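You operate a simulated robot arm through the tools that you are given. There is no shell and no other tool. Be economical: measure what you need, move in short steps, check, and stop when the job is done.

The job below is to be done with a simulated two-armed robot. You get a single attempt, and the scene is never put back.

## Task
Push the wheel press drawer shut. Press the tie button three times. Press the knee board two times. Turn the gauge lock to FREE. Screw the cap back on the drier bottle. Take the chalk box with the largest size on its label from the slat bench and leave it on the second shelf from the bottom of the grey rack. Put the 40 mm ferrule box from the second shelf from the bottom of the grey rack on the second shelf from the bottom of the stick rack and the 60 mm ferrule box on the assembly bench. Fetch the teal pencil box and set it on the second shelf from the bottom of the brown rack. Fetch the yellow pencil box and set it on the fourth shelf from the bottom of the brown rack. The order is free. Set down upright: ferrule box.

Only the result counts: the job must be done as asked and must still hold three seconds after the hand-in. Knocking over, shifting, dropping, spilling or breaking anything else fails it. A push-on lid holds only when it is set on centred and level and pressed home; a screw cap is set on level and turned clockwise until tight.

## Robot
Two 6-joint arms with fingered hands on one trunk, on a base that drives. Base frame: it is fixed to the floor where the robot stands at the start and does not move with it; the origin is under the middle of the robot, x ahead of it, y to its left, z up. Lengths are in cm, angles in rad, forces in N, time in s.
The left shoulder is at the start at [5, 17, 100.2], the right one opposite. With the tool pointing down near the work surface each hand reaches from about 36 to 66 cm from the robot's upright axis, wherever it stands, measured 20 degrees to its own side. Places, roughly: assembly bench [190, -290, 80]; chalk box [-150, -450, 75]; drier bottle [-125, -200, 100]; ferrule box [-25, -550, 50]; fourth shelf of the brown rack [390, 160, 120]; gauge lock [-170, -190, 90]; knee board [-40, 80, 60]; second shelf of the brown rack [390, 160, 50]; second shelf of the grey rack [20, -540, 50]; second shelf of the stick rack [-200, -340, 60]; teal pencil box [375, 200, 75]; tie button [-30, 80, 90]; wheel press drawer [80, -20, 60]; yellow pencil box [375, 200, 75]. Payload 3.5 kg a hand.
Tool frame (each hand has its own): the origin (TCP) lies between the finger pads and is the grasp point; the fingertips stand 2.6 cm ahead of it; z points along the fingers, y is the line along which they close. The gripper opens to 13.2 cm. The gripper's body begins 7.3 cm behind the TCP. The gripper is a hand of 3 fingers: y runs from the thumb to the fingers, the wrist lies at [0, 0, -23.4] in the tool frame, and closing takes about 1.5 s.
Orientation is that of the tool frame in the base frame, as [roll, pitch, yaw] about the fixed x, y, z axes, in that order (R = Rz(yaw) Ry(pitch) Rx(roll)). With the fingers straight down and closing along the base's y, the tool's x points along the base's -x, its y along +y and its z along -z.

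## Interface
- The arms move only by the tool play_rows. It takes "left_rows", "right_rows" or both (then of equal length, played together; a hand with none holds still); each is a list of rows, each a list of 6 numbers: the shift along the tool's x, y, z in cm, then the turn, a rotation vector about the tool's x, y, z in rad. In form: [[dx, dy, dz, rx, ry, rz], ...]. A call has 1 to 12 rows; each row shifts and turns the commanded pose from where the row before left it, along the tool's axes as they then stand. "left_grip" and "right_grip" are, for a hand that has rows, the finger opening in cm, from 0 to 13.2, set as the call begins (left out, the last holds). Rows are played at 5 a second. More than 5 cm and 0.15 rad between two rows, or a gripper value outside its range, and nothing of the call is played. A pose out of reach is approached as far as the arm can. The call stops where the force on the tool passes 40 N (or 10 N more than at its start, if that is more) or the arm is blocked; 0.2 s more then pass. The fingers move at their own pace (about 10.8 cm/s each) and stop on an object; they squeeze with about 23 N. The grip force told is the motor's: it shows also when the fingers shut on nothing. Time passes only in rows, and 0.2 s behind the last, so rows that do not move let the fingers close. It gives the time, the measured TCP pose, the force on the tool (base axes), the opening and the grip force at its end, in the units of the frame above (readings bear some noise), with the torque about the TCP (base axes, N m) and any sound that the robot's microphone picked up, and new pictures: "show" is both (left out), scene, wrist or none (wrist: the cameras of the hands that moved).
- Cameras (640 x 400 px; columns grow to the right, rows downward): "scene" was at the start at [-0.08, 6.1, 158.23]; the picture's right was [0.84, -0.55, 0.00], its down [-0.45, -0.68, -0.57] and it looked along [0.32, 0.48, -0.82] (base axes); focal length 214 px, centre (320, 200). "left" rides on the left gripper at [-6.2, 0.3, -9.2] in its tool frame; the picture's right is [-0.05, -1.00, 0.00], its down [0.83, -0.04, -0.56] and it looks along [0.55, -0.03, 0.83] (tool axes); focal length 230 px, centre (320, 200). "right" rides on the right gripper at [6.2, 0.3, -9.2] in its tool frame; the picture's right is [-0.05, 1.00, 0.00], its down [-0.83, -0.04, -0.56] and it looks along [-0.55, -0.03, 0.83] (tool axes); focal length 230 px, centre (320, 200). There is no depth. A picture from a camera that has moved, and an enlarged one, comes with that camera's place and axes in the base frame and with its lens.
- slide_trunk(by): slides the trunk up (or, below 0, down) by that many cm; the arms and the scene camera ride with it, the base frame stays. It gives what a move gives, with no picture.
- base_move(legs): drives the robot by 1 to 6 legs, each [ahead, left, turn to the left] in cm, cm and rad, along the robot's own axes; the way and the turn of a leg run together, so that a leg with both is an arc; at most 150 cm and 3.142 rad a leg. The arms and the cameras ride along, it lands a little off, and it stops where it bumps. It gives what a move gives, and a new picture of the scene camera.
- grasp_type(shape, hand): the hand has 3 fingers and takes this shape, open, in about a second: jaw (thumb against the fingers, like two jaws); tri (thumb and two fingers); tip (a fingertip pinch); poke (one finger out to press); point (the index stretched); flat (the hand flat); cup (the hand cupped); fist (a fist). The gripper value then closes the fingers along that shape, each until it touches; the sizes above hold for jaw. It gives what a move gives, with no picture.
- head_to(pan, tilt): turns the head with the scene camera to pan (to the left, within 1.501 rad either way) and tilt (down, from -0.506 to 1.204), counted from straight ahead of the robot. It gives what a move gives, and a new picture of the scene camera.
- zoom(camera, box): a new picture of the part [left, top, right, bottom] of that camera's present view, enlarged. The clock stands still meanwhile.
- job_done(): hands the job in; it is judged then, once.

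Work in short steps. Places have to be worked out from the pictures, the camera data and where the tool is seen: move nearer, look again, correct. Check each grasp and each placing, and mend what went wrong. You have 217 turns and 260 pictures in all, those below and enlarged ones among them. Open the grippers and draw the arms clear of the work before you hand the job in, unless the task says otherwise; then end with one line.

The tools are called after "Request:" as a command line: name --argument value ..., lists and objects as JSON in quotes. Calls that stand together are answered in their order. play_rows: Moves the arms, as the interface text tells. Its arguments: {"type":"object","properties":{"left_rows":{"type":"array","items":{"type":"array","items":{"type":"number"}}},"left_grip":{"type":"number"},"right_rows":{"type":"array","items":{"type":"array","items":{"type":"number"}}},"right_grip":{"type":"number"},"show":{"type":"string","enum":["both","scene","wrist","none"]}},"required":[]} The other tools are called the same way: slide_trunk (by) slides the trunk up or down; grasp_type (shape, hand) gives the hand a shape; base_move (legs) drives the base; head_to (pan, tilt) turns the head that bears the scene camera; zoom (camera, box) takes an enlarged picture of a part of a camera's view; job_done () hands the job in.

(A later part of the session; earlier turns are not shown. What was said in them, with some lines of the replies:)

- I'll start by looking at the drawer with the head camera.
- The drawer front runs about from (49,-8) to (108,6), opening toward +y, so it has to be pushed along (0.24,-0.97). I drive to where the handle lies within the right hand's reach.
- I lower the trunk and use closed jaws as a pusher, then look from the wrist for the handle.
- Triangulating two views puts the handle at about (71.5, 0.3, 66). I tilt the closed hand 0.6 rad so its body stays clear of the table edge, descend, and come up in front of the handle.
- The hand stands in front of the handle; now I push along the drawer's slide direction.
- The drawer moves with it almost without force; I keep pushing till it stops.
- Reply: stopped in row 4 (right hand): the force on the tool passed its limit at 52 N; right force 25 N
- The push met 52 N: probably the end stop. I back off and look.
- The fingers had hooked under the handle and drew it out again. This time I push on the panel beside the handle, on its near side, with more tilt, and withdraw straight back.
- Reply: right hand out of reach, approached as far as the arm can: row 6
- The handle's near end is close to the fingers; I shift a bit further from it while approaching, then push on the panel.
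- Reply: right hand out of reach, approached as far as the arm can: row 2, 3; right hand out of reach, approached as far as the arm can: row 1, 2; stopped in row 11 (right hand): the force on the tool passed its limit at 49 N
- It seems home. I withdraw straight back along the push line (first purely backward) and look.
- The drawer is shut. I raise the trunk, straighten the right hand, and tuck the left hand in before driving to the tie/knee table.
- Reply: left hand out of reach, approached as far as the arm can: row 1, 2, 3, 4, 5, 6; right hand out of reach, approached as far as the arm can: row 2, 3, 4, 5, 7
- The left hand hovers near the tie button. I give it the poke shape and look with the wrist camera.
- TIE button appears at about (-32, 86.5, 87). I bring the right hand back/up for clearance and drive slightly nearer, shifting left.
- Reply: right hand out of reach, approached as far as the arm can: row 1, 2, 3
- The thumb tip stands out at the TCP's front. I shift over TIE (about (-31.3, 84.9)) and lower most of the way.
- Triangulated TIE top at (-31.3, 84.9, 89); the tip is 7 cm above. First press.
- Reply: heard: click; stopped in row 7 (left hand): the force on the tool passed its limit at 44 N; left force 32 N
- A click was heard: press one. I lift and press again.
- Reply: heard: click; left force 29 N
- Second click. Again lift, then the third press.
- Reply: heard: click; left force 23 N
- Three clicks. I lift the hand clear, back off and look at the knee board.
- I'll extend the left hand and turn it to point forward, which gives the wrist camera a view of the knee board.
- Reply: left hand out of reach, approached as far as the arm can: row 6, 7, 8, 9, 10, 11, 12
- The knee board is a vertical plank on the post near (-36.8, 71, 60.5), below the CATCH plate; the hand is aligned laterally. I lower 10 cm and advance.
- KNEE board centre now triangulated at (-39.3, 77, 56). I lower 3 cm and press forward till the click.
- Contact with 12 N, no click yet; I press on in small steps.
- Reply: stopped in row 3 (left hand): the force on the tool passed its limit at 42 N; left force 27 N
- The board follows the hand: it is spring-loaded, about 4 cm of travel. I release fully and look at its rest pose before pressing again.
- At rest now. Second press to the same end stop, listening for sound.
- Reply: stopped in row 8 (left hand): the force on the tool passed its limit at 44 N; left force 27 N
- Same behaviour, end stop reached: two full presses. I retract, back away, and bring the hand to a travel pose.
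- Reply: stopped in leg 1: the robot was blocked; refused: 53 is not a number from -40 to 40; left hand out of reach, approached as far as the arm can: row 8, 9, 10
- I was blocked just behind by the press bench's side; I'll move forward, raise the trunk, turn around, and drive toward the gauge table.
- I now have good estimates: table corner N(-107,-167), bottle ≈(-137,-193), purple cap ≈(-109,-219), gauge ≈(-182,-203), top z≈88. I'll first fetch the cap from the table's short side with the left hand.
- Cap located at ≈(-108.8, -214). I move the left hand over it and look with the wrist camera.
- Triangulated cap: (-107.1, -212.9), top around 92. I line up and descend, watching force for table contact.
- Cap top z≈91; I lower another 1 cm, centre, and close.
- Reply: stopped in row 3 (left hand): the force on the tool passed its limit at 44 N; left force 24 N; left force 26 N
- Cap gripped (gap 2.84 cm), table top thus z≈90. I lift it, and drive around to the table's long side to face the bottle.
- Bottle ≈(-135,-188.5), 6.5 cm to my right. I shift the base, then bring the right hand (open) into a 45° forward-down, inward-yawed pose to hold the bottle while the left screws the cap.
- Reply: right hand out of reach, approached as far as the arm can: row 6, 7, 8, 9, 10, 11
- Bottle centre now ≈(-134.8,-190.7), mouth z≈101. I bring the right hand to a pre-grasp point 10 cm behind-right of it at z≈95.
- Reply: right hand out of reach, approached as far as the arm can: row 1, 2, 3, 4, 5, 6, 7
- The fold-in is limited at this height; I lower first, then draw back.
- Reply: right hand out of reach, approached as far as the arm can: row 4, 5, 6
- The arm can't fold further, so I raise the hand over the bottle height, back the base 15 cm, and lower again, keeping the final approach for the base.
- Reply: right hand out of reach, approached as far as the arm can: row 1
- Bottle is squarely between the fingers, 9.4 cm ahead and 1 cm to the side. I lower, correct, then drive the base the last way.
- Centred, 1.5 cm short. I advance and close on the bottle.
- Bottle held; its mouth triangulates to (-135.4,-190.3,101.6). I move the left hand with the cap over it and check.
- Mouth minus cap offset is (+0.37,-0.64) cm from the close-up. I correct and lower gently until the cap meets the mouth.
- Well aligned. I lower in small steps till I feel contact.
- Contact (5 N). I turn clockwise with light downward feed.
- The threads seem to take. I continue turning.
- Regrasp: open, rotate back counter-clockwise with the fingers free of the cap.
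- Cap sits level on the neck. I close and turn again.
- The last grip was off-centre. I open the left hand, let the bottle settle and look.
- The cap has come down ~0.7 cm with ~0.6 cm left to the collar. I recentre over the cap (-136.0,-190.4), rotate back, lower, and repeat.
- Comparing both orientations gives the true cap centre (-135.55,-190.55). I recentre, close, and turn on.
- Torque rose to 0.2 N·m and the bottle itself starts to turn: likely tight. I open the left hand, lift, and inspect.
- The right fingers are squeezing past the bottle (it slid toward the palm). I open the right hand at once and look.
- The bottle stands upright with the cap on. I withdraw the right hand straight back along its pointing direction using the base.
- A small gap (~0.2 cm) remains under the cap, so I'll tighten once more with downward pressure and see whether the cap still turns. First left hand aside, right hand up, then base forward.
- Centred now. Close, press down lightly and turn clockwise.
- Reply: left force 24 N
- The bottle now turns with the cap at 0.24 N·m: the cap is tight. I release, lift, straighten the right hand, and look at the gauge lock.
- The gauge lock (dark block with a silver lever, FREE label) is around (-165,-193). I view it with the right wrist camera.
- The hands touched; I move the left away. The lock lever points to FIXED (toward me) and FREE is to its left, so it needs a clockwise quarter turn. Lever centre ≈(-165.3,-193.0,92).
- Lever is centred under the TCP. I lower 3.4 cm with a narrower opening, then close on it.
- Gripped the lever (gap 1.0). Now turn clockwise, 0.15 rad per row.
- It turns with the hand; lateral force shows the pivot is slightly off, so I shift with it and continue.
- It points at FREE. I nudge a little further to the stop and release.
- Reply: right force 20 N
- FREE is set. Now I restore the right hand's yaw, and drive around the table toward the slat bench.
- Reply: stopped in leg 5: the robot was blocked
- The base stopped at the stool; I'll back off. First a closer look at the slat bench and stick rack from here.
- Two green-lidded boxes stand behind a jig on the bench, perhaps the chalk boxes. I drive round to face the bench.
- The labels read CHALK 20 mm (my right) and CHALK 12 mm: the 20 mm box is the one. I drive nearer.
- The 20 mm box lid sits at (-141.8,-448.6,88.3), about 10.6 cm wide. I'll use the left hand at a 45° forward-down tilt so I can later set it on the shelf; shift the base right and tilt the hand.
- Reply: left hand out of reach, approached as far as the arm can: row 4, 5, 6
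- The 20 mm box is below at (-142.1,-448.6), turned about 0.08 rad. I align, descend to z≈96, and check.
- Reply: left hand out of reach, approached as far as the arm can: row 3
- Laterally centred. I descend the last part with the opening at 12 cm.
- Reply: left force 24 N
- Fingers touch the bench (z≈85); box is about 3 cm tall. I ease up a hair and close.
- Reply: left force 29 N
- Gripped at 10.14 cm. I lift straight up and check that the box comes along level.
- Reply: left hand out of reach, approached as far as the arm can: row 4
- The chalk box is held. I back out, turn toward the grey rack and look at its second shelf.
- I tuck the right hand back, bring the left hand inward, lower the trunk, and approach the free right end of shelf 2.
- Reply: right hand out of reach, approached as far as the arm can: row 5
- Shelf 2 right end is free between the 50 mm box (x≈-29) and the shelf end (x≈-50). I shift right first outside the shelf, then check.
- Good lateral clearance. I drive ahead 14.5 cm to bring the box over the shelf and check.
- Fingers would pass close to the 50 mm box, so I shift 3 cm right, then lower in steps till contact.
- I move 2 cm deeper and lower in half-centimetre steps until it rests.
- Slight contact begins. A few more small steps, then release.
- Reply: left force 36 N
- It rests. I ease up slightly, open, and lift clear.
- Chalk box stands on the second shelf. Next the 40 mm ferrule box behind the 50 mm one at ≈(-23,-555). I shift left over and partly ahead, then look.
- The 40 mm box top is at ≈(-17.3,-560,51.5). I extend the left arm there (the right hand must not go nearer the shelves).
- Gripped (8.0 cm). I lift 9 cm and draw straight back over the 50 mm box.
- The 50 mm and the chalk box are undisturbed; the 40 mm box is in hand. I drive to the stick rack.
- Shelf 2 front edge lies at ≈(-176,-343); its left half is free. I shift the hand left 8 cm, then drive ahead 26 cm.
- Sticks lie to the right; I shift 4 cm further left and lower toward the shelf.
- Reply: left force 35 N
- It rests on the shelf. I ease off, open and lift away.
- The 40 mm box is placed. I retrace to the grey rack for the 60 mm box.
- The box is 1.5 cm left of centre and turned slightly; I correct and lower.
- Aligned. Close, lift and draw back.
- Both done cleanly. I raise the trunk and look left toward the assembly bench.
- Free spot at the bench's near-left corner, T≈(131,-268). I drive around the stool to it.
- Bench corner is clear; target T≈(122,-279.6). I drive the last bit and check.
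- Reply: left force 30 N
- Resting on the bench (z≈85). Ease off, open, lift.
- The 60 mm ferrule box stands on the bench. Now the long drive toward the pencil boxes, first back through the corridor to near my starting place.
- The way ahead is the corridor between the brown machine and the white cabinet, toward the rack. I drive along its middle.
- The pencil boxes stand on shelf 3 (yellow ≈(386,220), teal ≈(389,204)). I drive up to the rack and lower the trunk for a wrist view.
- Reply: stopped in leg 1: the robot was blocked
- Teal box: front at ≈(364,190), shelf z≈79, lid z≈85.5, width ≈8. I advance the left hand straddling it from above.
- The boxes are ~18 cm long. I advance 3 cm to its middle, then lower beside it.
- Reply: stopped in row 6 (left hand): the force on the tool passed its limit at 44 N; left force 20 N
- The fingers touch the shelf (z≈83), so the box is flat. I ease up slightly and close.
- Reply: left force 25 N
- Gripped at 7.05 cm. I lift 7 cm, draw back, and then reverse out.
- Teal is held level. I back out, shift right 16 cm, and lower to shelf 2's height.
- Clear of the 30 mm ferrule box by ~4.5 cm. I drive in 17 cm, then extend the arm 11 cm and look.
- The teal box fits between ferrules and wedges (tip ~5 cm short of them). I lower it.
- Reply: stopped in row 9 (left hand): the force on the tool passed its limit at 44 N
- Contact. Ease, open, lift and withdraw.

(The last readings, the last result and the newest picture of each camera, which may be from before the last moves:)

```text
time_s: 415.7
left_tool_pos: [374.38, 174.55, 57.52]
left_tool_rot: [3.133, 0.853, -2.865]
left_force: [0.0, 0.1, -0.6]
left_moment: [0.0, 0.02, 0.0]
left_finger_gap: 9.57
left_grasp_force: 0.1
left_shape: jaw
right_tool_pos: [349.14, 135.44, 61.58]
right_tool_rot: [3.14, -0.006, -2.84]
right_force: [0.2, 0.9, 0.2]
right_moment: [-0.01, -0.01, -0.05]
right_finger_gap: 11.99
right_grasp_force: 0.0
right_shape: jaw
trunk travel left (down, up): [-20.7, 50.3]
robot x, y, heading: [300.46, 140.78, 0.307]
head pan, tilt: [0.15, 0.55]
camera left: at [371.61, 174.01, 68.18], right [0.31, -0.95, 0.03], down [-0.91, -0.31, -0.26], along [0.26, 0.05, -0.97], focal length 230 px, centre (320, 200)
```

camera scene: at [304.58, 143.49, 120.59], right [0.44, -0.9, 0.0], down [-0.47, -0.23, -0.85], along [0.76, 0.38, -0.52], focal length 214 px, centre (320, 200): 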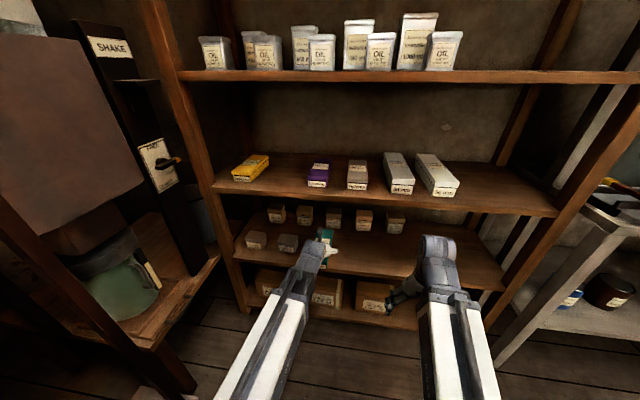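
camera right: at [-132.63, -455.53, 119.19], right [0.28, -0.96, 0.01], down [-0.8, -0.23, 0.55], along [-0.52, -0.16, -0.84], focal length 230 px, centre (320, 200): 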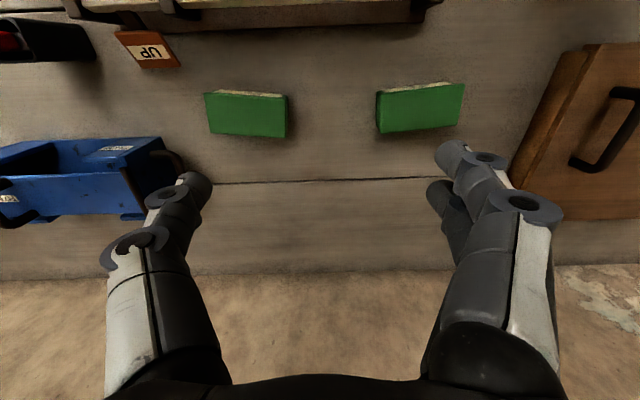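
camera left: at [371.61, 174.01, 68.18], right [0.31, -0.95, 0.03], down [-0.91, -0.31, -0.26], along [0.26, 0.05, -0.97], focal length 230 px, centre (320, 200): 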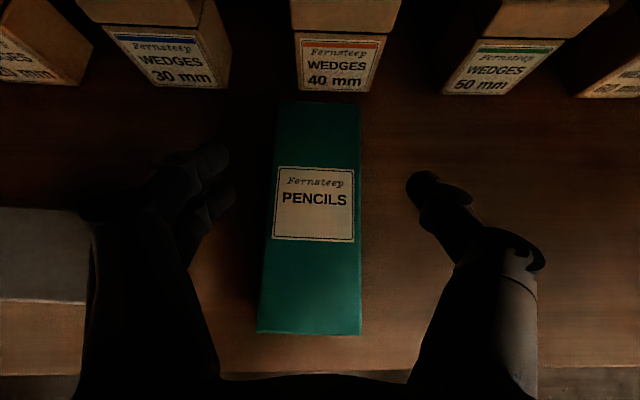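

Teal is in place on shelf 2. I withdraw, go back up to shelf 3 height, and line up with the yellow box.

Request:
play_rows --left_rows '[[1.85, 0, -2.06, 0, 0, 0], [1.85, 0, -2.06, 0, 0, 0], [1.85, 0, -2.06, 0, 0, 0], [1.85, 0, -2.06, 0, 0, 0]]' --show "none"

Request:
base_move --legs '[[-20, 0, 0], [0, 13, 0]]'

Request:
slide_trunk --by 36

Request:
play_rows --left_rows '[[0, 4.5, 0, 0, 0, 0], [0, 4.5, 0, 0, 0, 0], [0, 4.5, 0, 0, 0, 0], [0, 4, 0, 0, 0, 0]]' --show "none"

Request:
base_move --legs '[[16, 0, 0]]'

Request:
zoom --camera "left" --box '[0, 0, 640, 400]'

```text
time_s: 416.7
left_tool_pos: [363.58, 171.57, 57.39]
left_tool_rot: [3.133, 0.851, -2.864]
left_force: [-0.2, 0.5, 0.1]
left_moment: [0.01, -0.02, -0.02]
left_finger_gap: 9.59
left_grasp_force: 0.0
left_shape: jaw
right_tool_pos: [349.06, 135.45, 61.41]
right_tool_rot: [3.141, -0.005, -2.84]
right_force: [-0.1, -0.7, 0.4]
right_moment: [0.02, 0.0, -0.02]
right_finger_gap: 11.98
right_grasp_force: 0.1
right_shape: jaw
trunk travel left (down, up): [-20.7, 50.3]
robot x, y, heading: [300.07, 140.74, 0.312]
head pan, tilt: [0.15, 0.55]
```

```text
time_s: 419.1
left_tool_pos: [340.53, 178.04, 57.44]
left_tool_rot: [3.134, 0.851, -2.864]
left_force: [0.2, 0.9, -0.4]
left_moment: [-0.03, -0.01, 0.03]
left_finger_gap: 9.57
left_grasp_force: 0.0
left_shape: jaw
right_tool_pos: [325.91, 141.91, 61.45]
right_tool_rot: [3.141, -0.006, -2.838]
right_force: [-0.4, 0.5, 0.0]
right_moment: [0.01, 0.0, 0.02]
right_finger_gap: 11.98
right_grasp_force: 0.1
right_shape: jaw
trunk travel left (down, up): [-20.7, 50.3]
robot x, y, heading: [277.21, 146.8, 0.314]
head pan, tilt: [0.15, 0.55]
camera scene: at [281.47, 149.88, 120.59], right [0.44, -0.9, 0.0], down [-0.47, -0.23, -0.85], along [0.76, 0.38, -0.52], focal length 214 px, centre (320, 200)
```

scene: 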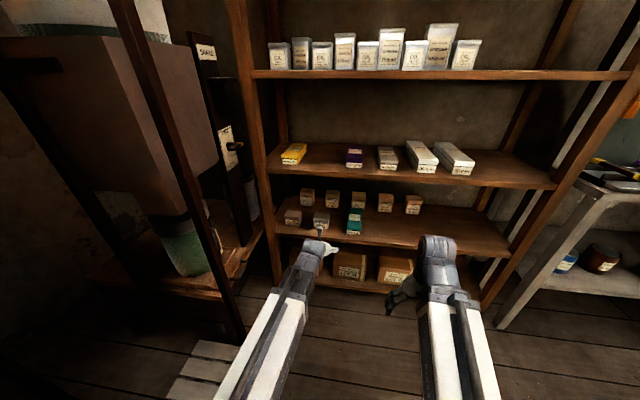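

```text
time_s: 422.6
left_tool_pos: [340.61, 177.95, 93.49]
left_tool_rot: [3.133, 0.852, -2.864]
left_force: [0.0, -0.4, 0.1]
left_moment: [0.03, -0.02, -0.02]
left_finger_gap: 9.57
left_grasp_force: 0.1
left_shape: jaw
right_tool_pos: [325.9, 141.96, 97.43]
right_tool_rot: [3.14, -0.005, -2.838]
right_force: [-0.3, 0.6, 0.2]
right_moment: [-0.02, 0.01, 0.0]
right_finger_gap: 11.96
right_grasp_force: 0.1
right_shape: jaw
trunk travel left (down, up): [-56.7, 14.3]
robot x, y, heading: [277.06, 147.33, 0.314]
head pan, tilt: [0.15, 0.55]
```

```text
time_s: 423.6
left_tool_pos: [335.56, 194.95, 93.53]
left_tool_rot: [3.131, 0.854, -2.863]
left_force: [0.4, -0.2, 0.4]
left_moment: [0.01, 0.01, 0.0]
left_finger_gap: 9.58
left_grasp_force: 0.0
left_shape: jaw
right_tool_pos: [325.95, 141.9, 97.52]
right_tool_rot: [3.14, -0.005, -2.839]
right_force: [0.7, -0.3, -0.1]
right_moment: [0.01, -0.02, 0.04]
right_finger_gap: 11.97
right_grasp_force: 0.0
right_shape: jaw
trunk travel left (down, up): [-56.7, 14.3]
robot x, y, heading: [277.5, 147.06, 0.304]
head pan, tilt: [0.15, 0.55]
```

```text
time_s: 425.1
left_tool_pos: [353.18, 198.44, 93.44]
left_tool_rot: [3.131, 0.85, -2.861]
left_force: [0.7, 0.5, 0.1]
left_moment: [0.0, 0.0, 0.0]
left_finger_gap: 9.56
left_grasp_force: 0.2
left_shape: jaw
right_tool_pos: [343.9, 145.59, 97.45]
right_tool_rot: [3.137, -0.009, -2.837]
right_force: [0.9, 1.2, -0.1]
right_moment: [-0.03, 0.09, 0.02]
right_finger_gap: 11.98
right_grasp_force: 0.1
right_shape: jaw
trunk travel left (down, up): [-56.7, 14.3]
robot x, y, heading: [294.53, 150.56, 0.312]
head pan, tilt: [0.15, 0.55]
camera scene: at [299.78, 153.44, 156.65], right [0.45, -0.9, 0.0], down [-0.47, -0.23, -0.85], along [0.76, 0.38, -0.53], focal length 214 px, centre (320, 200)
```

scene: 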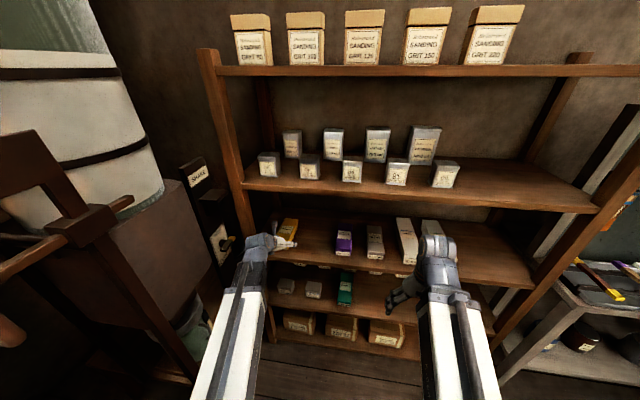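

```text
1.00 times, centred on (320, 200) of left (not enlarged: the box is as wide or as high as the picture)
camera zoom: at [350.35, 197.87, 104.12], right [0.32, -0.95, 0.03], down [-0.91, -0.31, -0.26], along [0.25, 0.05, -0.97], focal length 230 px, centre (320, 200)
```

zoom: 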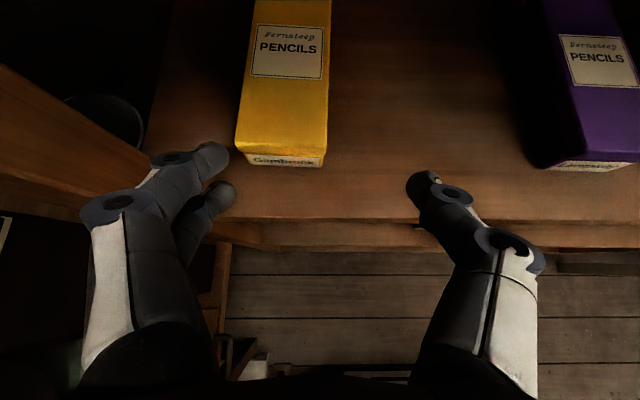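

Request:
base_move --legs '[[5, 0, 0]]'

Request:
play_rows --left_rows '[[0, 1.6, 0, 0, 0, 0], [0, 1.6, 0, 0, 0, 0], [-1.5, 0, 1.7, 0, 0, 0], [-1.5, 0, 1.7, 0, 0, 0], [-1.5, 0, 1.7, 0, 0, 0], [-1.5, 0, 1.7, 0, 0, 0]]' --left_grip 10.6 --show "wrist"

```text
time_s: 426.0
left_tool_pos: [360.82, 198.31, 93.6]
left_tool_rot: [3.133, 0.852, -2.859]
left_force: [0.2, -0.2, 0.2]
left_moment: [0.01, 0.01, 0.03]
left_finger_gap: 9.57
left_grasp_force: 0.0
left_shape: jaw
right_tool_pos: [351.88, 145.41, 97.6]
right_tool_rot: [3.141, -0.003, -2.836]
right_force: [-0.3, -0.2, -0.2]
right_moment: [0.04, 0.01, -0.01]
right_finger_gap: 11.97
right_grasp_force: 0.1
right_shape: jaw
trunk travel left (down, up): [-56.7, 14.3]
robot x, y, heading: [302.67, 150.37, 0.315]
head pan, tilt: [0.15, 0.55]
camera scene: at [307.51, 153.01, 156.65], right [0.45, -0.9, 0.0], down [-0.47, -0.23, -0.85], along [0.76, 0.38, -0.52], focal length 214 px, centre (320, 200)
```

scene: 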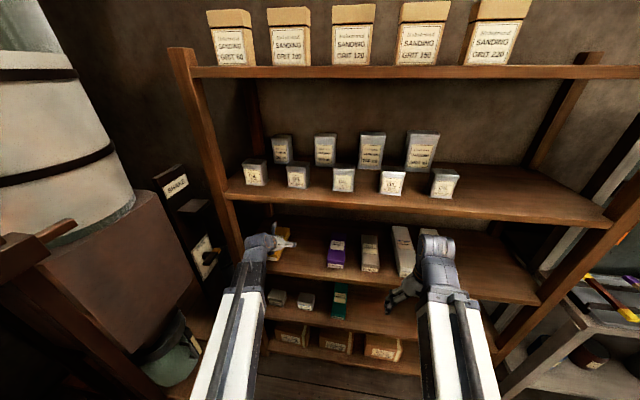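

```text
time_s: 427.4
left_tool_pos: [368.86, 203.57, 93.78]
left_tool_rot: [3.133, 0.854, -2.858]
left_force: [-1.4, 0.3, 0.5]
left_moment: [-0.06, 0.0, -0.09]
left_finger_gap: 10.57
left_grasp_force: 0.1
left_shape: jaw
right_tool_pos: [352.08, 145.1, 97.7]
right_tool_rot: [-3.141, -0.002, -2.837]
right_force: [0.8, 2.3, -0.2]
right_moment: [-0.08, -0.03, -0.01]
right_finger_gap: 11.98
right_grasp_force: 0.0
right_shape: jaw
trunk travel left (down, up): [-56.7, 14.3]
robot x, y, heading: [303.19, 150.05, 0.315]
head pan, tilt: [0.15, 0.55]
camera left: at [365.99, 203.0, 104.43], right [0.32, -0.95, 0.03], down [-0.91, -0.31, -0.26], along [0.26, 0.05, -0.96], focal length 230 px, centre (320, 200)
```

left: 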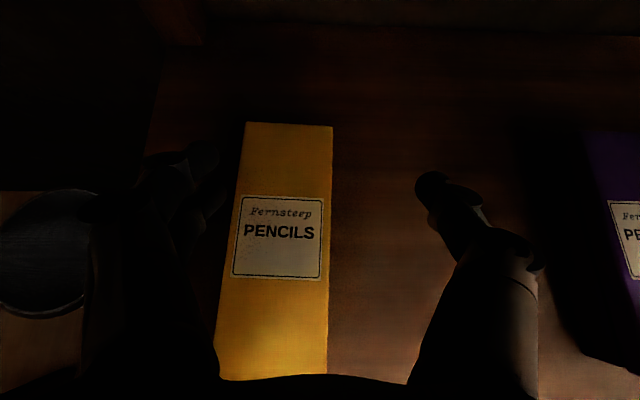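

I correct 3 cm back and 3 cm left to sit over the middle, then lower.

Request:
play_rows --left_rows '[[1, 1.5, -1.12, 0, 0, 0], [1, 1.6, -1.12, 0, 0, 0], [1.5, 0, 1.32, 0, 0, 0], [1.5, 0, 1.32, 0, 0, 0]]' --show "wrist"

```text
time_s: 428.4
left_tool_pos: [365.01, 205.4, 89.83]
left_tool_rot: [3.135, 0.856, -2.859]
left_force: [-1.2, 0.8, 0.3]
left_moment: [-0.07, 0.0, -0.07]
left_finger_gap: 10.56
left_grasp_force: 0.0
left_shape: jaw
right_tool_pos: [352.12, 144.94, 97.72]
right_tool_rot: [3.141, -0.001, -2.838]
right_force: [0.1, 0.4, -0.9]
right_moment: [-0.09, 0.06, 0.0]
right_finger_gap: 11.98
right_grasp_force: 0.2
right_shape: jaw
trunk travel left (down, up): [-56.7, 14.3]
robot x, y, heading: [302.86, 149.85, 0.315]
head pan, tilt: [0.15, 0.55]
camera left: at [362.16, 204.97, 100.37], right [0.32, -0.95, 0.03], down [-0.91, -0.31, -0.26], along [0.26, 0.05, -0.96], focal length 230 px, centre (320, 200)
```

left: 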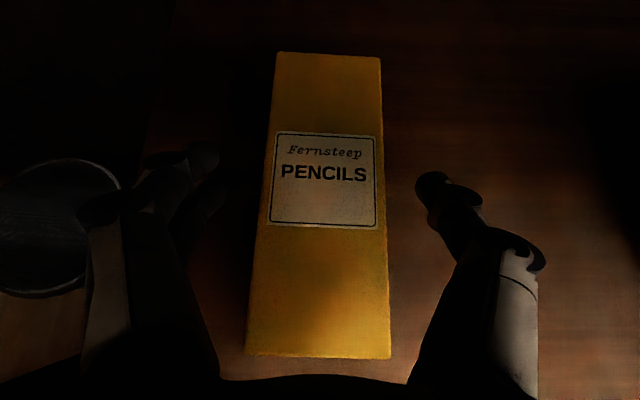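

Centred. Lower the rest and close.

Request:
play_rows --left_rows '[[0.9, 0, 0.79, 0, 0, 0], [0.9, 0, 0.79, 0, 0, 0], [0.5, 0, 0.44, 0, 0, 0], [0.3, 0, 0.26, 0, 0, 0], [0, 0, 0, 0, 0, 0]]' --show "none"

Request:
play_rows --left_rows '[[0, 0, 0, 0, 0, 0], [0, 0, 0, 0, 0, 0], [0, 0, 0, 0, 0, 0], [0, 0, 0, 0, 0, 0], [0, 0, 0, 0, 0, 0]]' --left_grip 5 --show "wrist"

```text
time_s: 429.6
left_tool_pos: [365.18, 205.56, 86.38]
left_tool_rot: [3.135, 0.855, -2.859]
left_force: [-0.3, 0.1, -0.4]
left_moment: [0.02, -0.01, 0.02]
left_finger_gap: 10.58
left_grasp_force: 0.2
left_shape: jaw
right_tool_pos: [352.03, 145.02, 97.75]
right_tool_rot: [3.141, -0.002, -2.835]
right_force: [-0.6, -0.4, 0.7]
right_moment: [0.05, -0.04, 0.02]
right_finger_gap: 11.99
right_grasp_force: 0.2
right_shape: jaw
trunk travel left (down, up): [-56.7, 14.3]
robot x, y, heading: [302.91, 149.59, 0.314]
head pan, tilt: [0.15, 0.55]
```

```text
time_s: 430.8
left_tool_pos: [365.16, 205.73, 86.26]
left_tool_rot: [3.135, 0.854, -2.859]
left_force: [0.8, -0.1, 0.2]
left_moment: [0.02, 0.04, -0.01]
left_finger_gap: 6.89
left_grasp_force: 22.9
left_shape: jaw
right_tool_pos: [352.02, 144.94, 97.74]
right_tool_rot: [3.14, -0.002, -2.836]
right_force: [-0.1, 0.3, -0.9]
right_moment: [0.01, 0.03, -0.01]
right_finger_gap: 11.95
right_grasp_force: 0.1
right_shape: jaw
trunk travel left (down, up): [-56.7, 14.3]
robot x, y, heading: [303.56, 149.67, 0.315]
head pan, tilt: [0.15, 0.55]
camera left: at [362.29, 205.04, 96.92], right [0.32, -0.95, 0.03], down [-0.91, -0.31, -0.26], along [0.26, 0.05, -0.96], focal length 230 px, centre (320, 200)
```

left: 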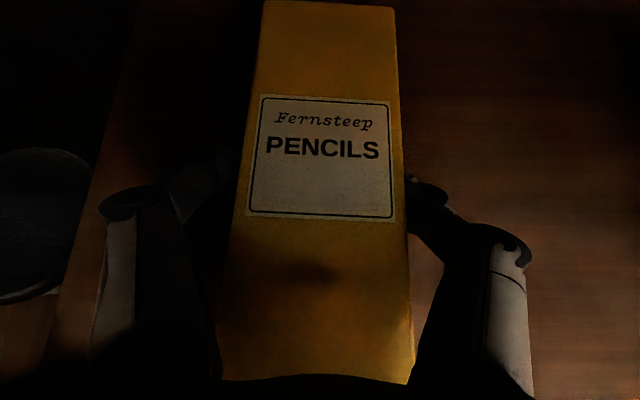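

Gripped (6.9 cm). I lift, draw back, reverse out, raise the trunk and the arm toward shelf 4 height, and shift right toward its free end.

Request:
play_rows --left_rows '[[-0.75, 0, -0.66, 0, 0, 0], [-1.5, 0, -1.32, 0, 0, 0], [-1.5, 0, -1.32, 0, 0, 0], [-1.0, 0, -0.9, 0, 0, 0], [1.65, 0, -1.9, 0, 0, 0], [1.65, 0, -1.9, 0, 0, 0], [1.65, 0, -1.9, 0, 0, 0], [1.65, 0, -1.9, 0, 0, 0]]' --show "none"

Request:
base_move --legs '[[-24, 0, 0], [5, -61, 0]]'

Request:
slide_trunk --by 14

Request:
play_rows --left_rows '[[-2.0, -2.5, -1.76, 0, 0, 0], [-2.0, -2.5, -1.76, 0, 0, 0], [-2.0, -2.5, -1.76, 0, 0, 0], [-2.0, -2.5, -1.76, 0, 0, 0], [-2.0, -2.5, -1.76, 0, 0, 0], [-2.0, -2.5, -1.76, 0, 0, 0], [-2.0, -2.5, -1.76, 0, 0, 0], [-2.0, -2.5, -1.76, 0, 0, 0]]' --show "both"

```text
time_s: 432.6
left_tool_pos: [355.45, 202.63, 92.69]
left_tool_rot: [3.135, 0.856, -2.859]
left_force: [-0.6, 0.0, -2.2]
left_moment: [-0.01, 0.01, -0.01]
left_finger_gap: 6.88
left_grasp_force: 22.8
left_shape: jaw
right_tool_pos: [352.11, 144.99, 97.85]
right_tool_rot: [3.141, 0.0, -2.835]
right_force: [0.6, 0.4, 0.0]
right_moment: [-0.07, 0.02, 0.0]
right_finger_gap: 11.97
right_grasp_force: 0.0
right_shape: jaw
trunk travel left (down, up): [-56.7, 14.3]
robot x, y, heading: [303.38, 149.76, 0.31]
head pan, tilt: [0.15, 0.55]
```

```text
time_s: 437.4
left_tool_pos: [355.03, 139.1, 92.63]
left_tool_rot: [3.133, 0.856, -2.87]
left_force: [0.4, 1.0, -1.9]
left_moment: [-0.07, 0.02, 0.01]
left_finger_gap: 6.91
left_grasp_force: 22.9
left_shape: jaw
right_tool_pos: [351.09, 81.42, 97.75]
right_tool_rot: [3.141, -0.002, -2.846]
right_force: [0.6, 0.8, 0.0]
right_moment: [0.0, 0.01, 0.03]
right_finger_gap: 11.99
right_grasp_force: 0.0
right_shape: jaw
trunk travel left (down, up): [-56.7, 14.3]
robot x, y, heading: [302.4, 86.99, 0.302]
head pan, tilt: [0.15, 0.55]
camera scene: at [306.61, 89.58, 156.59], right [0.44, -0.9, 0.0], down [-0.47, -0.23, -0.85], along [0.77, 0.37, -0.52], focal length 214 px, centre (320, 200)
```

scene: 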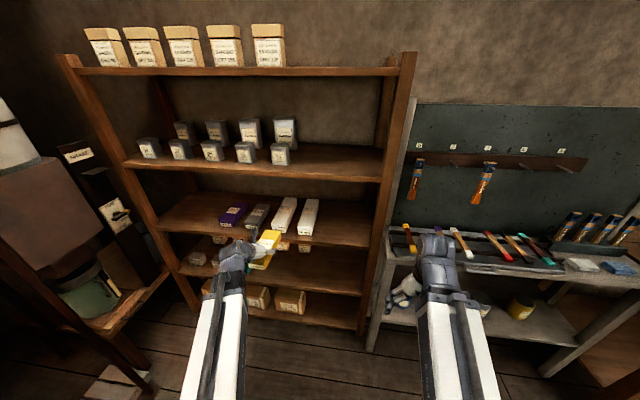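

```text
time_s: 439.1
left_tool_pos: [354.98, 139.11, 106.63]
left_tool_rot: [3.134, 0.855, -2.869]
left_force: [0.5, 0.6, -1.4]
left_moment: [-0.05, 0.01, -0.02]
left_finger_gap: 6.89
left_grasp_force: 23.1
left_shape: jaw
right_tool_pos: [351.04, 81.48, 111.75]
right_tool_rot: [-3.14, -0.002, -2.847]
right_force: [-0.6, -0.2, -0.5]
right_moment: [-0.01, 0.05, 0.02]
right_finger_gap: 11.95
right_grasp_force: 0.0
right_shape: jaw
trunk travel left (down, up): [-70.7, 0.3]
robot x, y, heading: [302.37, 86.81, 0.3]
head pan, tilt: [0.15, 0.55]
```

```text
time_s: 440.9
left_tool_pos: [360.42, 119.74, 127.98]
left_tool_rot: [3.136, 0.854, -2.87]
left_force: [0.3, 0.4, -1.9]
left_moment: [0.04, 0.03, 0.06]
left_finger_gap: 6.88
left_grasp_force: 22.6
left_shape: jaw
right_tool_pos: [351.0, 81.44, 111.74]
right_tool_rot: [3.14, -0.002, -2.847]
right_force: [-0.3, 0.7, 0.0]
right_moment: [0.0, 0.01, -0.02]
right_finger_gap: 11.98
right_grasp_force: 0.1
right_shape: jaw
trunk travel left (down, up): [-70.7, 0.3]
robot x, y, heading: [302.17, 86.96, 0.303]
head pan, tilt: [0.15, 0.55]
camera scene: at [306.61, 89.56, 170.59], right [0.44, -0.9, 0.0], down [-0.47, -0.23, -0.85], along [0.77, 0.37, -0.52], focal length 214 px, centre (320, 200)
camera left: at [357.51, 119.17, 138.66], right [0.31, -0.95, 0.03], down [-0.92, -0.3, -0.26], along [0.26, 0.05, -0.96], focal length 230 px, centre (320, 200)
```

scene: 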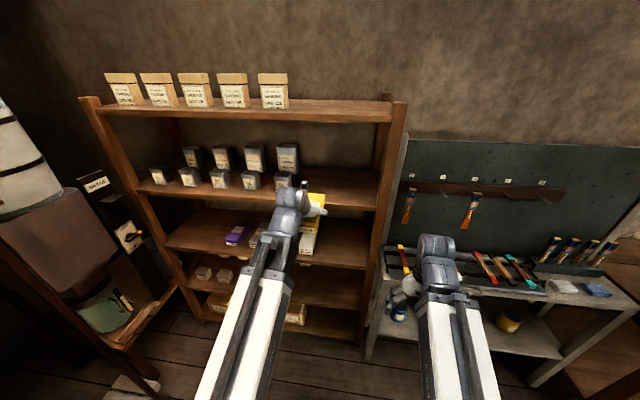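
left: 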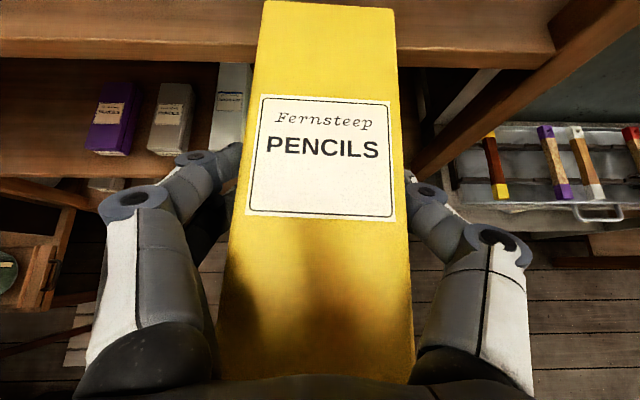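

Lined up with the free end of shelf 4 (shelf end 23 cm right, small boxes 15 cm left). I raise 2 cm more and drive in.

Request:
play_rows --left_rows '[[-1.5, 0, -1.32, 0, 0, 0], [0, 0, 0, 0, 0, 0]]' --show "none"

Request:
base_move --legs '[[22, 0, 0]]'

Request:
zoom --camera "left" --box '[0, 0, 640, 400]'

```text
time_s: 441.5
left_tool_pos: [360.35, 119.71, 129.96]
left_tool_rot: [3.134, 0.854, -2.869]
left_force: [0.5, 0.1, -2.1]
left_moment: [0.02, 0.03, -0.02]
left_finger_gap: 6.9
left_grasp_force: 22.9
left_shape: jaw
right_tool_pos: [351.03, 81.44, 111.77]
right_tool_rot: [-3.139, -0.001, -2.848]
right_force: [0.4, 0.0, 0.0]
right_moment: [-0.01, 0.01, -0.02]
right_finger_gap: 11.99
right_grasp_force: 0.1
right_shape: jaw
trunk travel left (down, up): [-70.7, 0.3]
robot x, y, heading: [302.27, 86.97, 0.304]
head pan, tilt: [0.15, 0.55]
```

```text
time_s: 443.1
left_tool_pos: [381.71, 126.25, 129.91]
left_tool_rot: [3.135, 0.856, -2.873]
left_force: [0.6, -1.0, -2.2]
left_moment: [0.0, 0.06, 0.02]
left_finger_gap: 6.87
left_grasp_force: 23.0
left_shape: jaw
right_tool_pos: [372.2, 87.76, 111.67]
right_tool_rot: [-3.141, -0.001, -2.85]
right_force: [0.4, -0.4, -0.8]
right_moment: [-0.03, 0.03, 0.02]
right_finger_gap: 11.96
right_grasp_force: 0.0
right_shape: jaw
trunk travel left (down, up): [-70.7, 0.3]
robot x, y, heading: [323.61, 93.4, 0.302]
head pan, tilt: [0.15, 0.55]
camera scene: at [327.89, 96.18, 170.59], right [0.43, -0.9, 0.0], down [-0.47, -0.23, -0.85], along [0.77, 0.37, -0.52], focal length 214 px, centre (320, 200)
```

scene: 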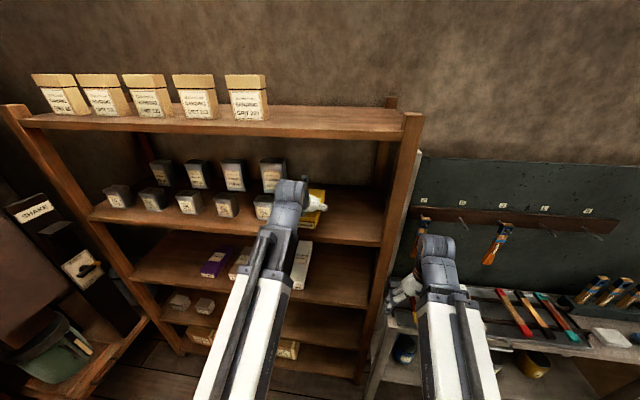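

```text
1.00 times, centred on (320, 200) of left (not enlarged: the box is as wide or as high as the picture)
camera zoom: at [378.87, 125.64, 140.47], right [0.3, -0.95, 0.04], down [-0.92, -0.3, -0.26], along [0.26, 0.05, -0.96], focal length 230 px, centre (320, 200)
```

zoom: 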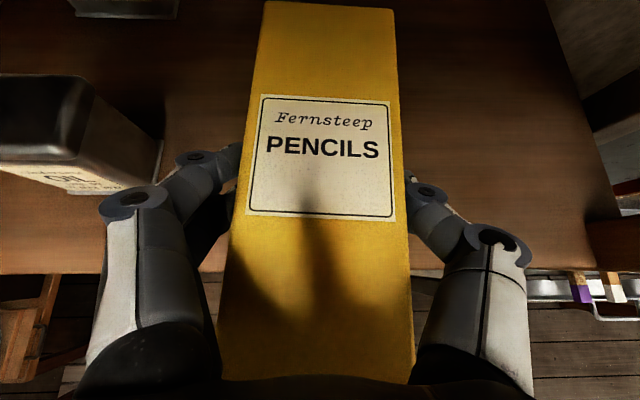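

The small oil box is ~3.5 cm from the fingers, so I shift 4 cm right, extend 8.5 cm, and lower.

Request:
play_rows --left_rows '[[0, -2, 0, 0, 0, 0], [0, -2, 0, 0, 0, 0], [-1.85, 0, 2.13, 0, 0, 0], [-1.85, 0, 2.13, 0, 0, 0], [-1.85, 0, 2.13, 0, 0, 0], [1.1, 0, 0.97, 0, 0, 0], [1.1, 0, 0.97, 0, 0, 0]]' --show "wrist"

```text
time_s: 444.8
left_tool_pos: [390.89, 124.59, 127.01]
left_tool_rot: [3.134, 0.855, -2.875]
left_force: [-0.1, -0.9, -2.5]
left_moment: [-0.03, 0.06, -0.03]
left_finger_gap: 6.88
left_grasp_force: 22.6
left_shape: jaw
right_tool_pos: [372.16, 87.95, 111.71]
right_tool_rot: [-3.139, -0.001, -2.848]
right_force: [0.3, 0.9, -0.9]
right_moment: [0.02, -0.02, 0.0]
right_finger_gap: 11.97
right_grasp_force: 0.0
right_shape: jaw
trunk travel left (down, up): [-70.7, 0.3]
robot x, y, heading: [323.39, 93.41, 0.297]
head pan, tilt: [0.15, 0.55]
camera left: at [388.08, 124.1, 137.67], right [0.3, -0.95, 0.04], down [-0.92, -0.3, -0.26], along [0.26, 0.05, -0.96], focal length 230 px, centre (320, 200)
```

left: 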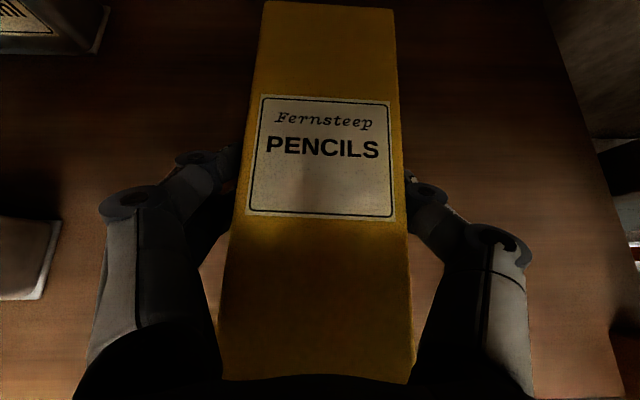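

Request:
play_rows --left_rows '[[0.45, 0, 0.4, 0, 0, 0], [0.45, 0, 0.4, 0, 0, 0], [0.45, 0, 0.4, 0, 0, 0], [0.37, 0, 0.33, 0, 0, 0], [0.37, 0, 0.33, 0, 0, 0], [0.3, 0, 0.26, 0, 0, 0], [0.3, 0, 0.26, 0, 0, 0], [0.3, 0, 0.26, 0, 0, 0], [0.3, 0, 0.26, 0, 0, 0], [0.3, 0, 0.26, 0, 0, 0], [0.3, 0, 0.26, 0, 0, 0], [0.3, 0, 0.26, 0, 0, 0]]' --show "none"

```text
time_s: 447.0
left_tool_pos: [390.99, 124.66, 123.05]
left_tool_rot: [3.135, 0.875, -2.874]
left_force: [-2.5, -1.0, 15.9]
left_moment: [0.0, -0.17, 0.01]
left_finger_gap: 6.84
left_grasp_force: 22.8
left_shape: jaw
right_tool_pos: [372.03, 87.7, 111.82]
right_tool_rot: [-3.141, 0.0, -2.851]
right_force: [0.5, 0.6, 0.4]
right_moment: [0.01, -0.05, 0.0]
right_finger_gap: 12.01
right_grasp_force: 0.0
right_shape: jaw
trunk travel left (down, up): [-70.7, 0.3]
robot x, y, heading: [323.59, 93.3, 0.298]
head pan, tilt: [0.15, 0.55]
stopped in row 11 (left hand): the force on the tool passed its limit at 44 N (the readings are from after the stop); the commanded pose is now the measured one
```

Contact. Ease, open, lift and look.

Request:
play_rows --left_rows '[[-0.15, 0, -0.13, 0, 0, 0], [0, 0, 0, 0, 0, 0], [0, 0, 0, 0, 0, 0], [-0.75, 0, -0.66, 0, 0, 0], [-1.5, 0, -1.32, 0, 0, 0], [-2.2, 0, -1.94, 0, 0, 0], [-1.5, 0, -1.32, 0, 0, 0]]' --left_grip 9.6 --show "wrist"

```text
time_s: 448.6
left_tool_pos: [390.83, 124.53, 130.93]
left_tool_rot: [3.136, 0.87, -2.875]
left_force: [0.1, -0.7, 0.2]
left_moment: [0.02, 0.03, 0.0]
left_finger_gap: 9.53
left_grasp_force: 0.2
left_shape: jaw
right_tool_pos: [372.11, 87.89, 111.71]
right_tool_rot: [-3.139, -0.001, -2.851]
right_force: [0.6, -0.4, 0.8]
right_moment: [-0.01, 0.0, 0.0]
right_finger_gap: 11.98
right_grasp_force: 0.1
right_shape: jaw
trunk travel left (down, up): [-70.7, 0.3]
robot x, y, heading: [323.66, 93.71, 0.299]
head pan, tilt: [0.15, 0.55]
camera left: at [387.8, 123.98, 141.44], right [0.3, -0.95, 0.04], down [-0.91, -0.3, -0.28], along [0.27, 0.05, -0.96], focal length 230 px, centre (320, 200)
```

left: 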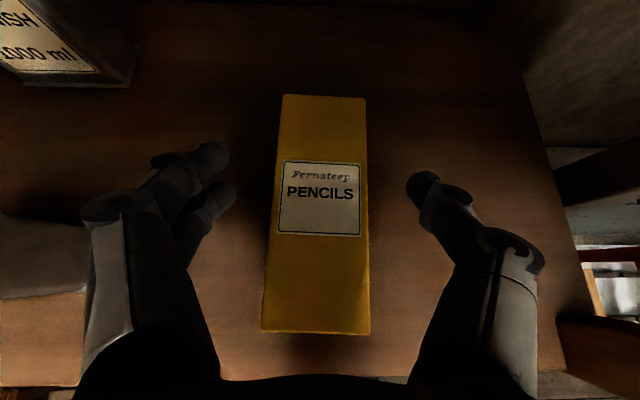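

Yellow lies well on shelf 4. I withdraw the arm and back the robot clear with grippers open.

Request:
play_rows --left_rows '[[1.65, 0, -1.95, 0, 0, 0], [1.65, 0, -1.95, 0, 0, 0], [1.65, 0, -1.95, 0, 0, 0], [1.65, 0, -1.95, 0, 0, 0]]' --left_grip 9.6 --show "none"

Request:
base_move --legs '[[-45, 0, 0]]'

Request:
zoom --camera "scene" --box '[60, 60, 460, 310]'

```text
time_s: 449.6
left_tool_pos: [380.83, 121.69, 130.89]
left_tool_rot: [3.136, 0.871, -2.874]
left_force: [0.0, -0.3, 0.4]
left_moment: [0.03, -0.02, -0.04]
left_finger_gap: 9.56
left_grasp_force: 0.0
left_shape: jaw
right_tool_pos: [372.08, 87.76, 111.81]
right_tool_rot: [-3.139, -0.003, -2.852]
right_force: [-0.8, 0.5, 0.0]
right_moment: [0.0, -0.01, 0.0]
right_finger_gap: 11.95
right_grasp_force: 0.2
right_shape: jaw
trunk travel left (down, up): [-70.7, 0.3]
robot x, y, heading: [323.36, 93.42, 0.3]
head pan, tilt: [0.15, 0.55]
```

```text
time_s: 452.3
left_tool_pos: [338.05, 108.67, 130.87]
left_tool_rot: [3.133, 0.872, -2.872]
left_force: [0.7, 1.0, 0.1]
left_moment: [-0.02, 0.01, -0.01]
left_finger_gap: 9.57
left_grasp_force: 0.1
left_shape: jaw
right_tool_pos: [329.41, 74.79, 111.82]
right_tool_rot: [-3.14, -0.001, -2.847]
right_force: [0.7, -0.3, -0.9]
right_moment: [0.01, 0.0, 0.02]
right_finger_gap: 12.0
right_grasp_force: 0.0
right_shape: jaw
trunk travel left (down, up): [-70.7, 0.3]
robot x, y, heading: [280.71, 80.1, 0.301]
head pan, tilt: [0.15, 0.55]
camera scene: at [284.9, 82.85, 170.6], right [0.44, -0.9, 0.0], down [-0.47, -0.23, -0.85], along [0.77, 0.37, -0.52], focal length 214 px, centre (320, 200)
```

scene: 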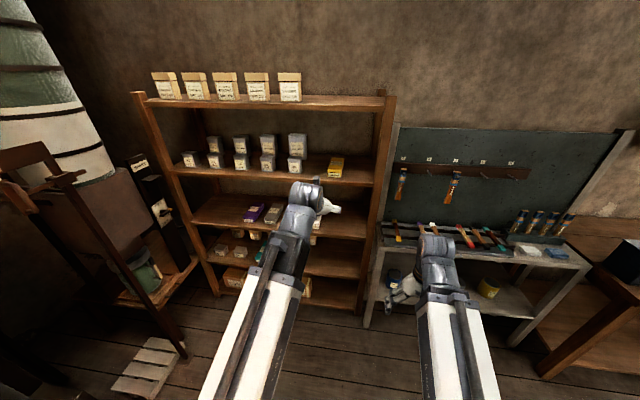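

```text
1.60 times, centred on (260, 185) of scene
camera zoom: at [284.9, 82.85, 170.6], right [0.44, -0.9, 0.0], down [-0.47, -0.23, -0.85], along [0.77, 0.37, -0.52], focal length 343 px, centre (416, 224)
```

zoom: 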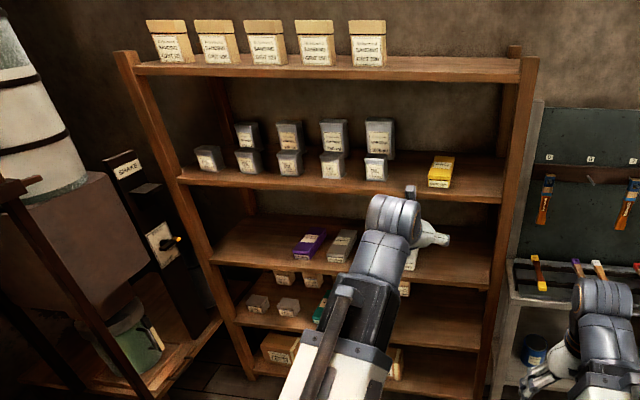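

Yellow is on shelf 4 and teal on shelf 2, all else stands as it was, the grippers are open and clear. I hand in the job.

Request:
job_done

```text
The job is handed in.
```

I did every step and handed the job in. The one I couldn't confirm is the knee board: I pressed it fully to its stop twice, but it made no click, while the tie button clicked on each of its three presses. The base was also stopped by contact three times while driving (press bench, stool, and near the brown rack); nothing looked moved.
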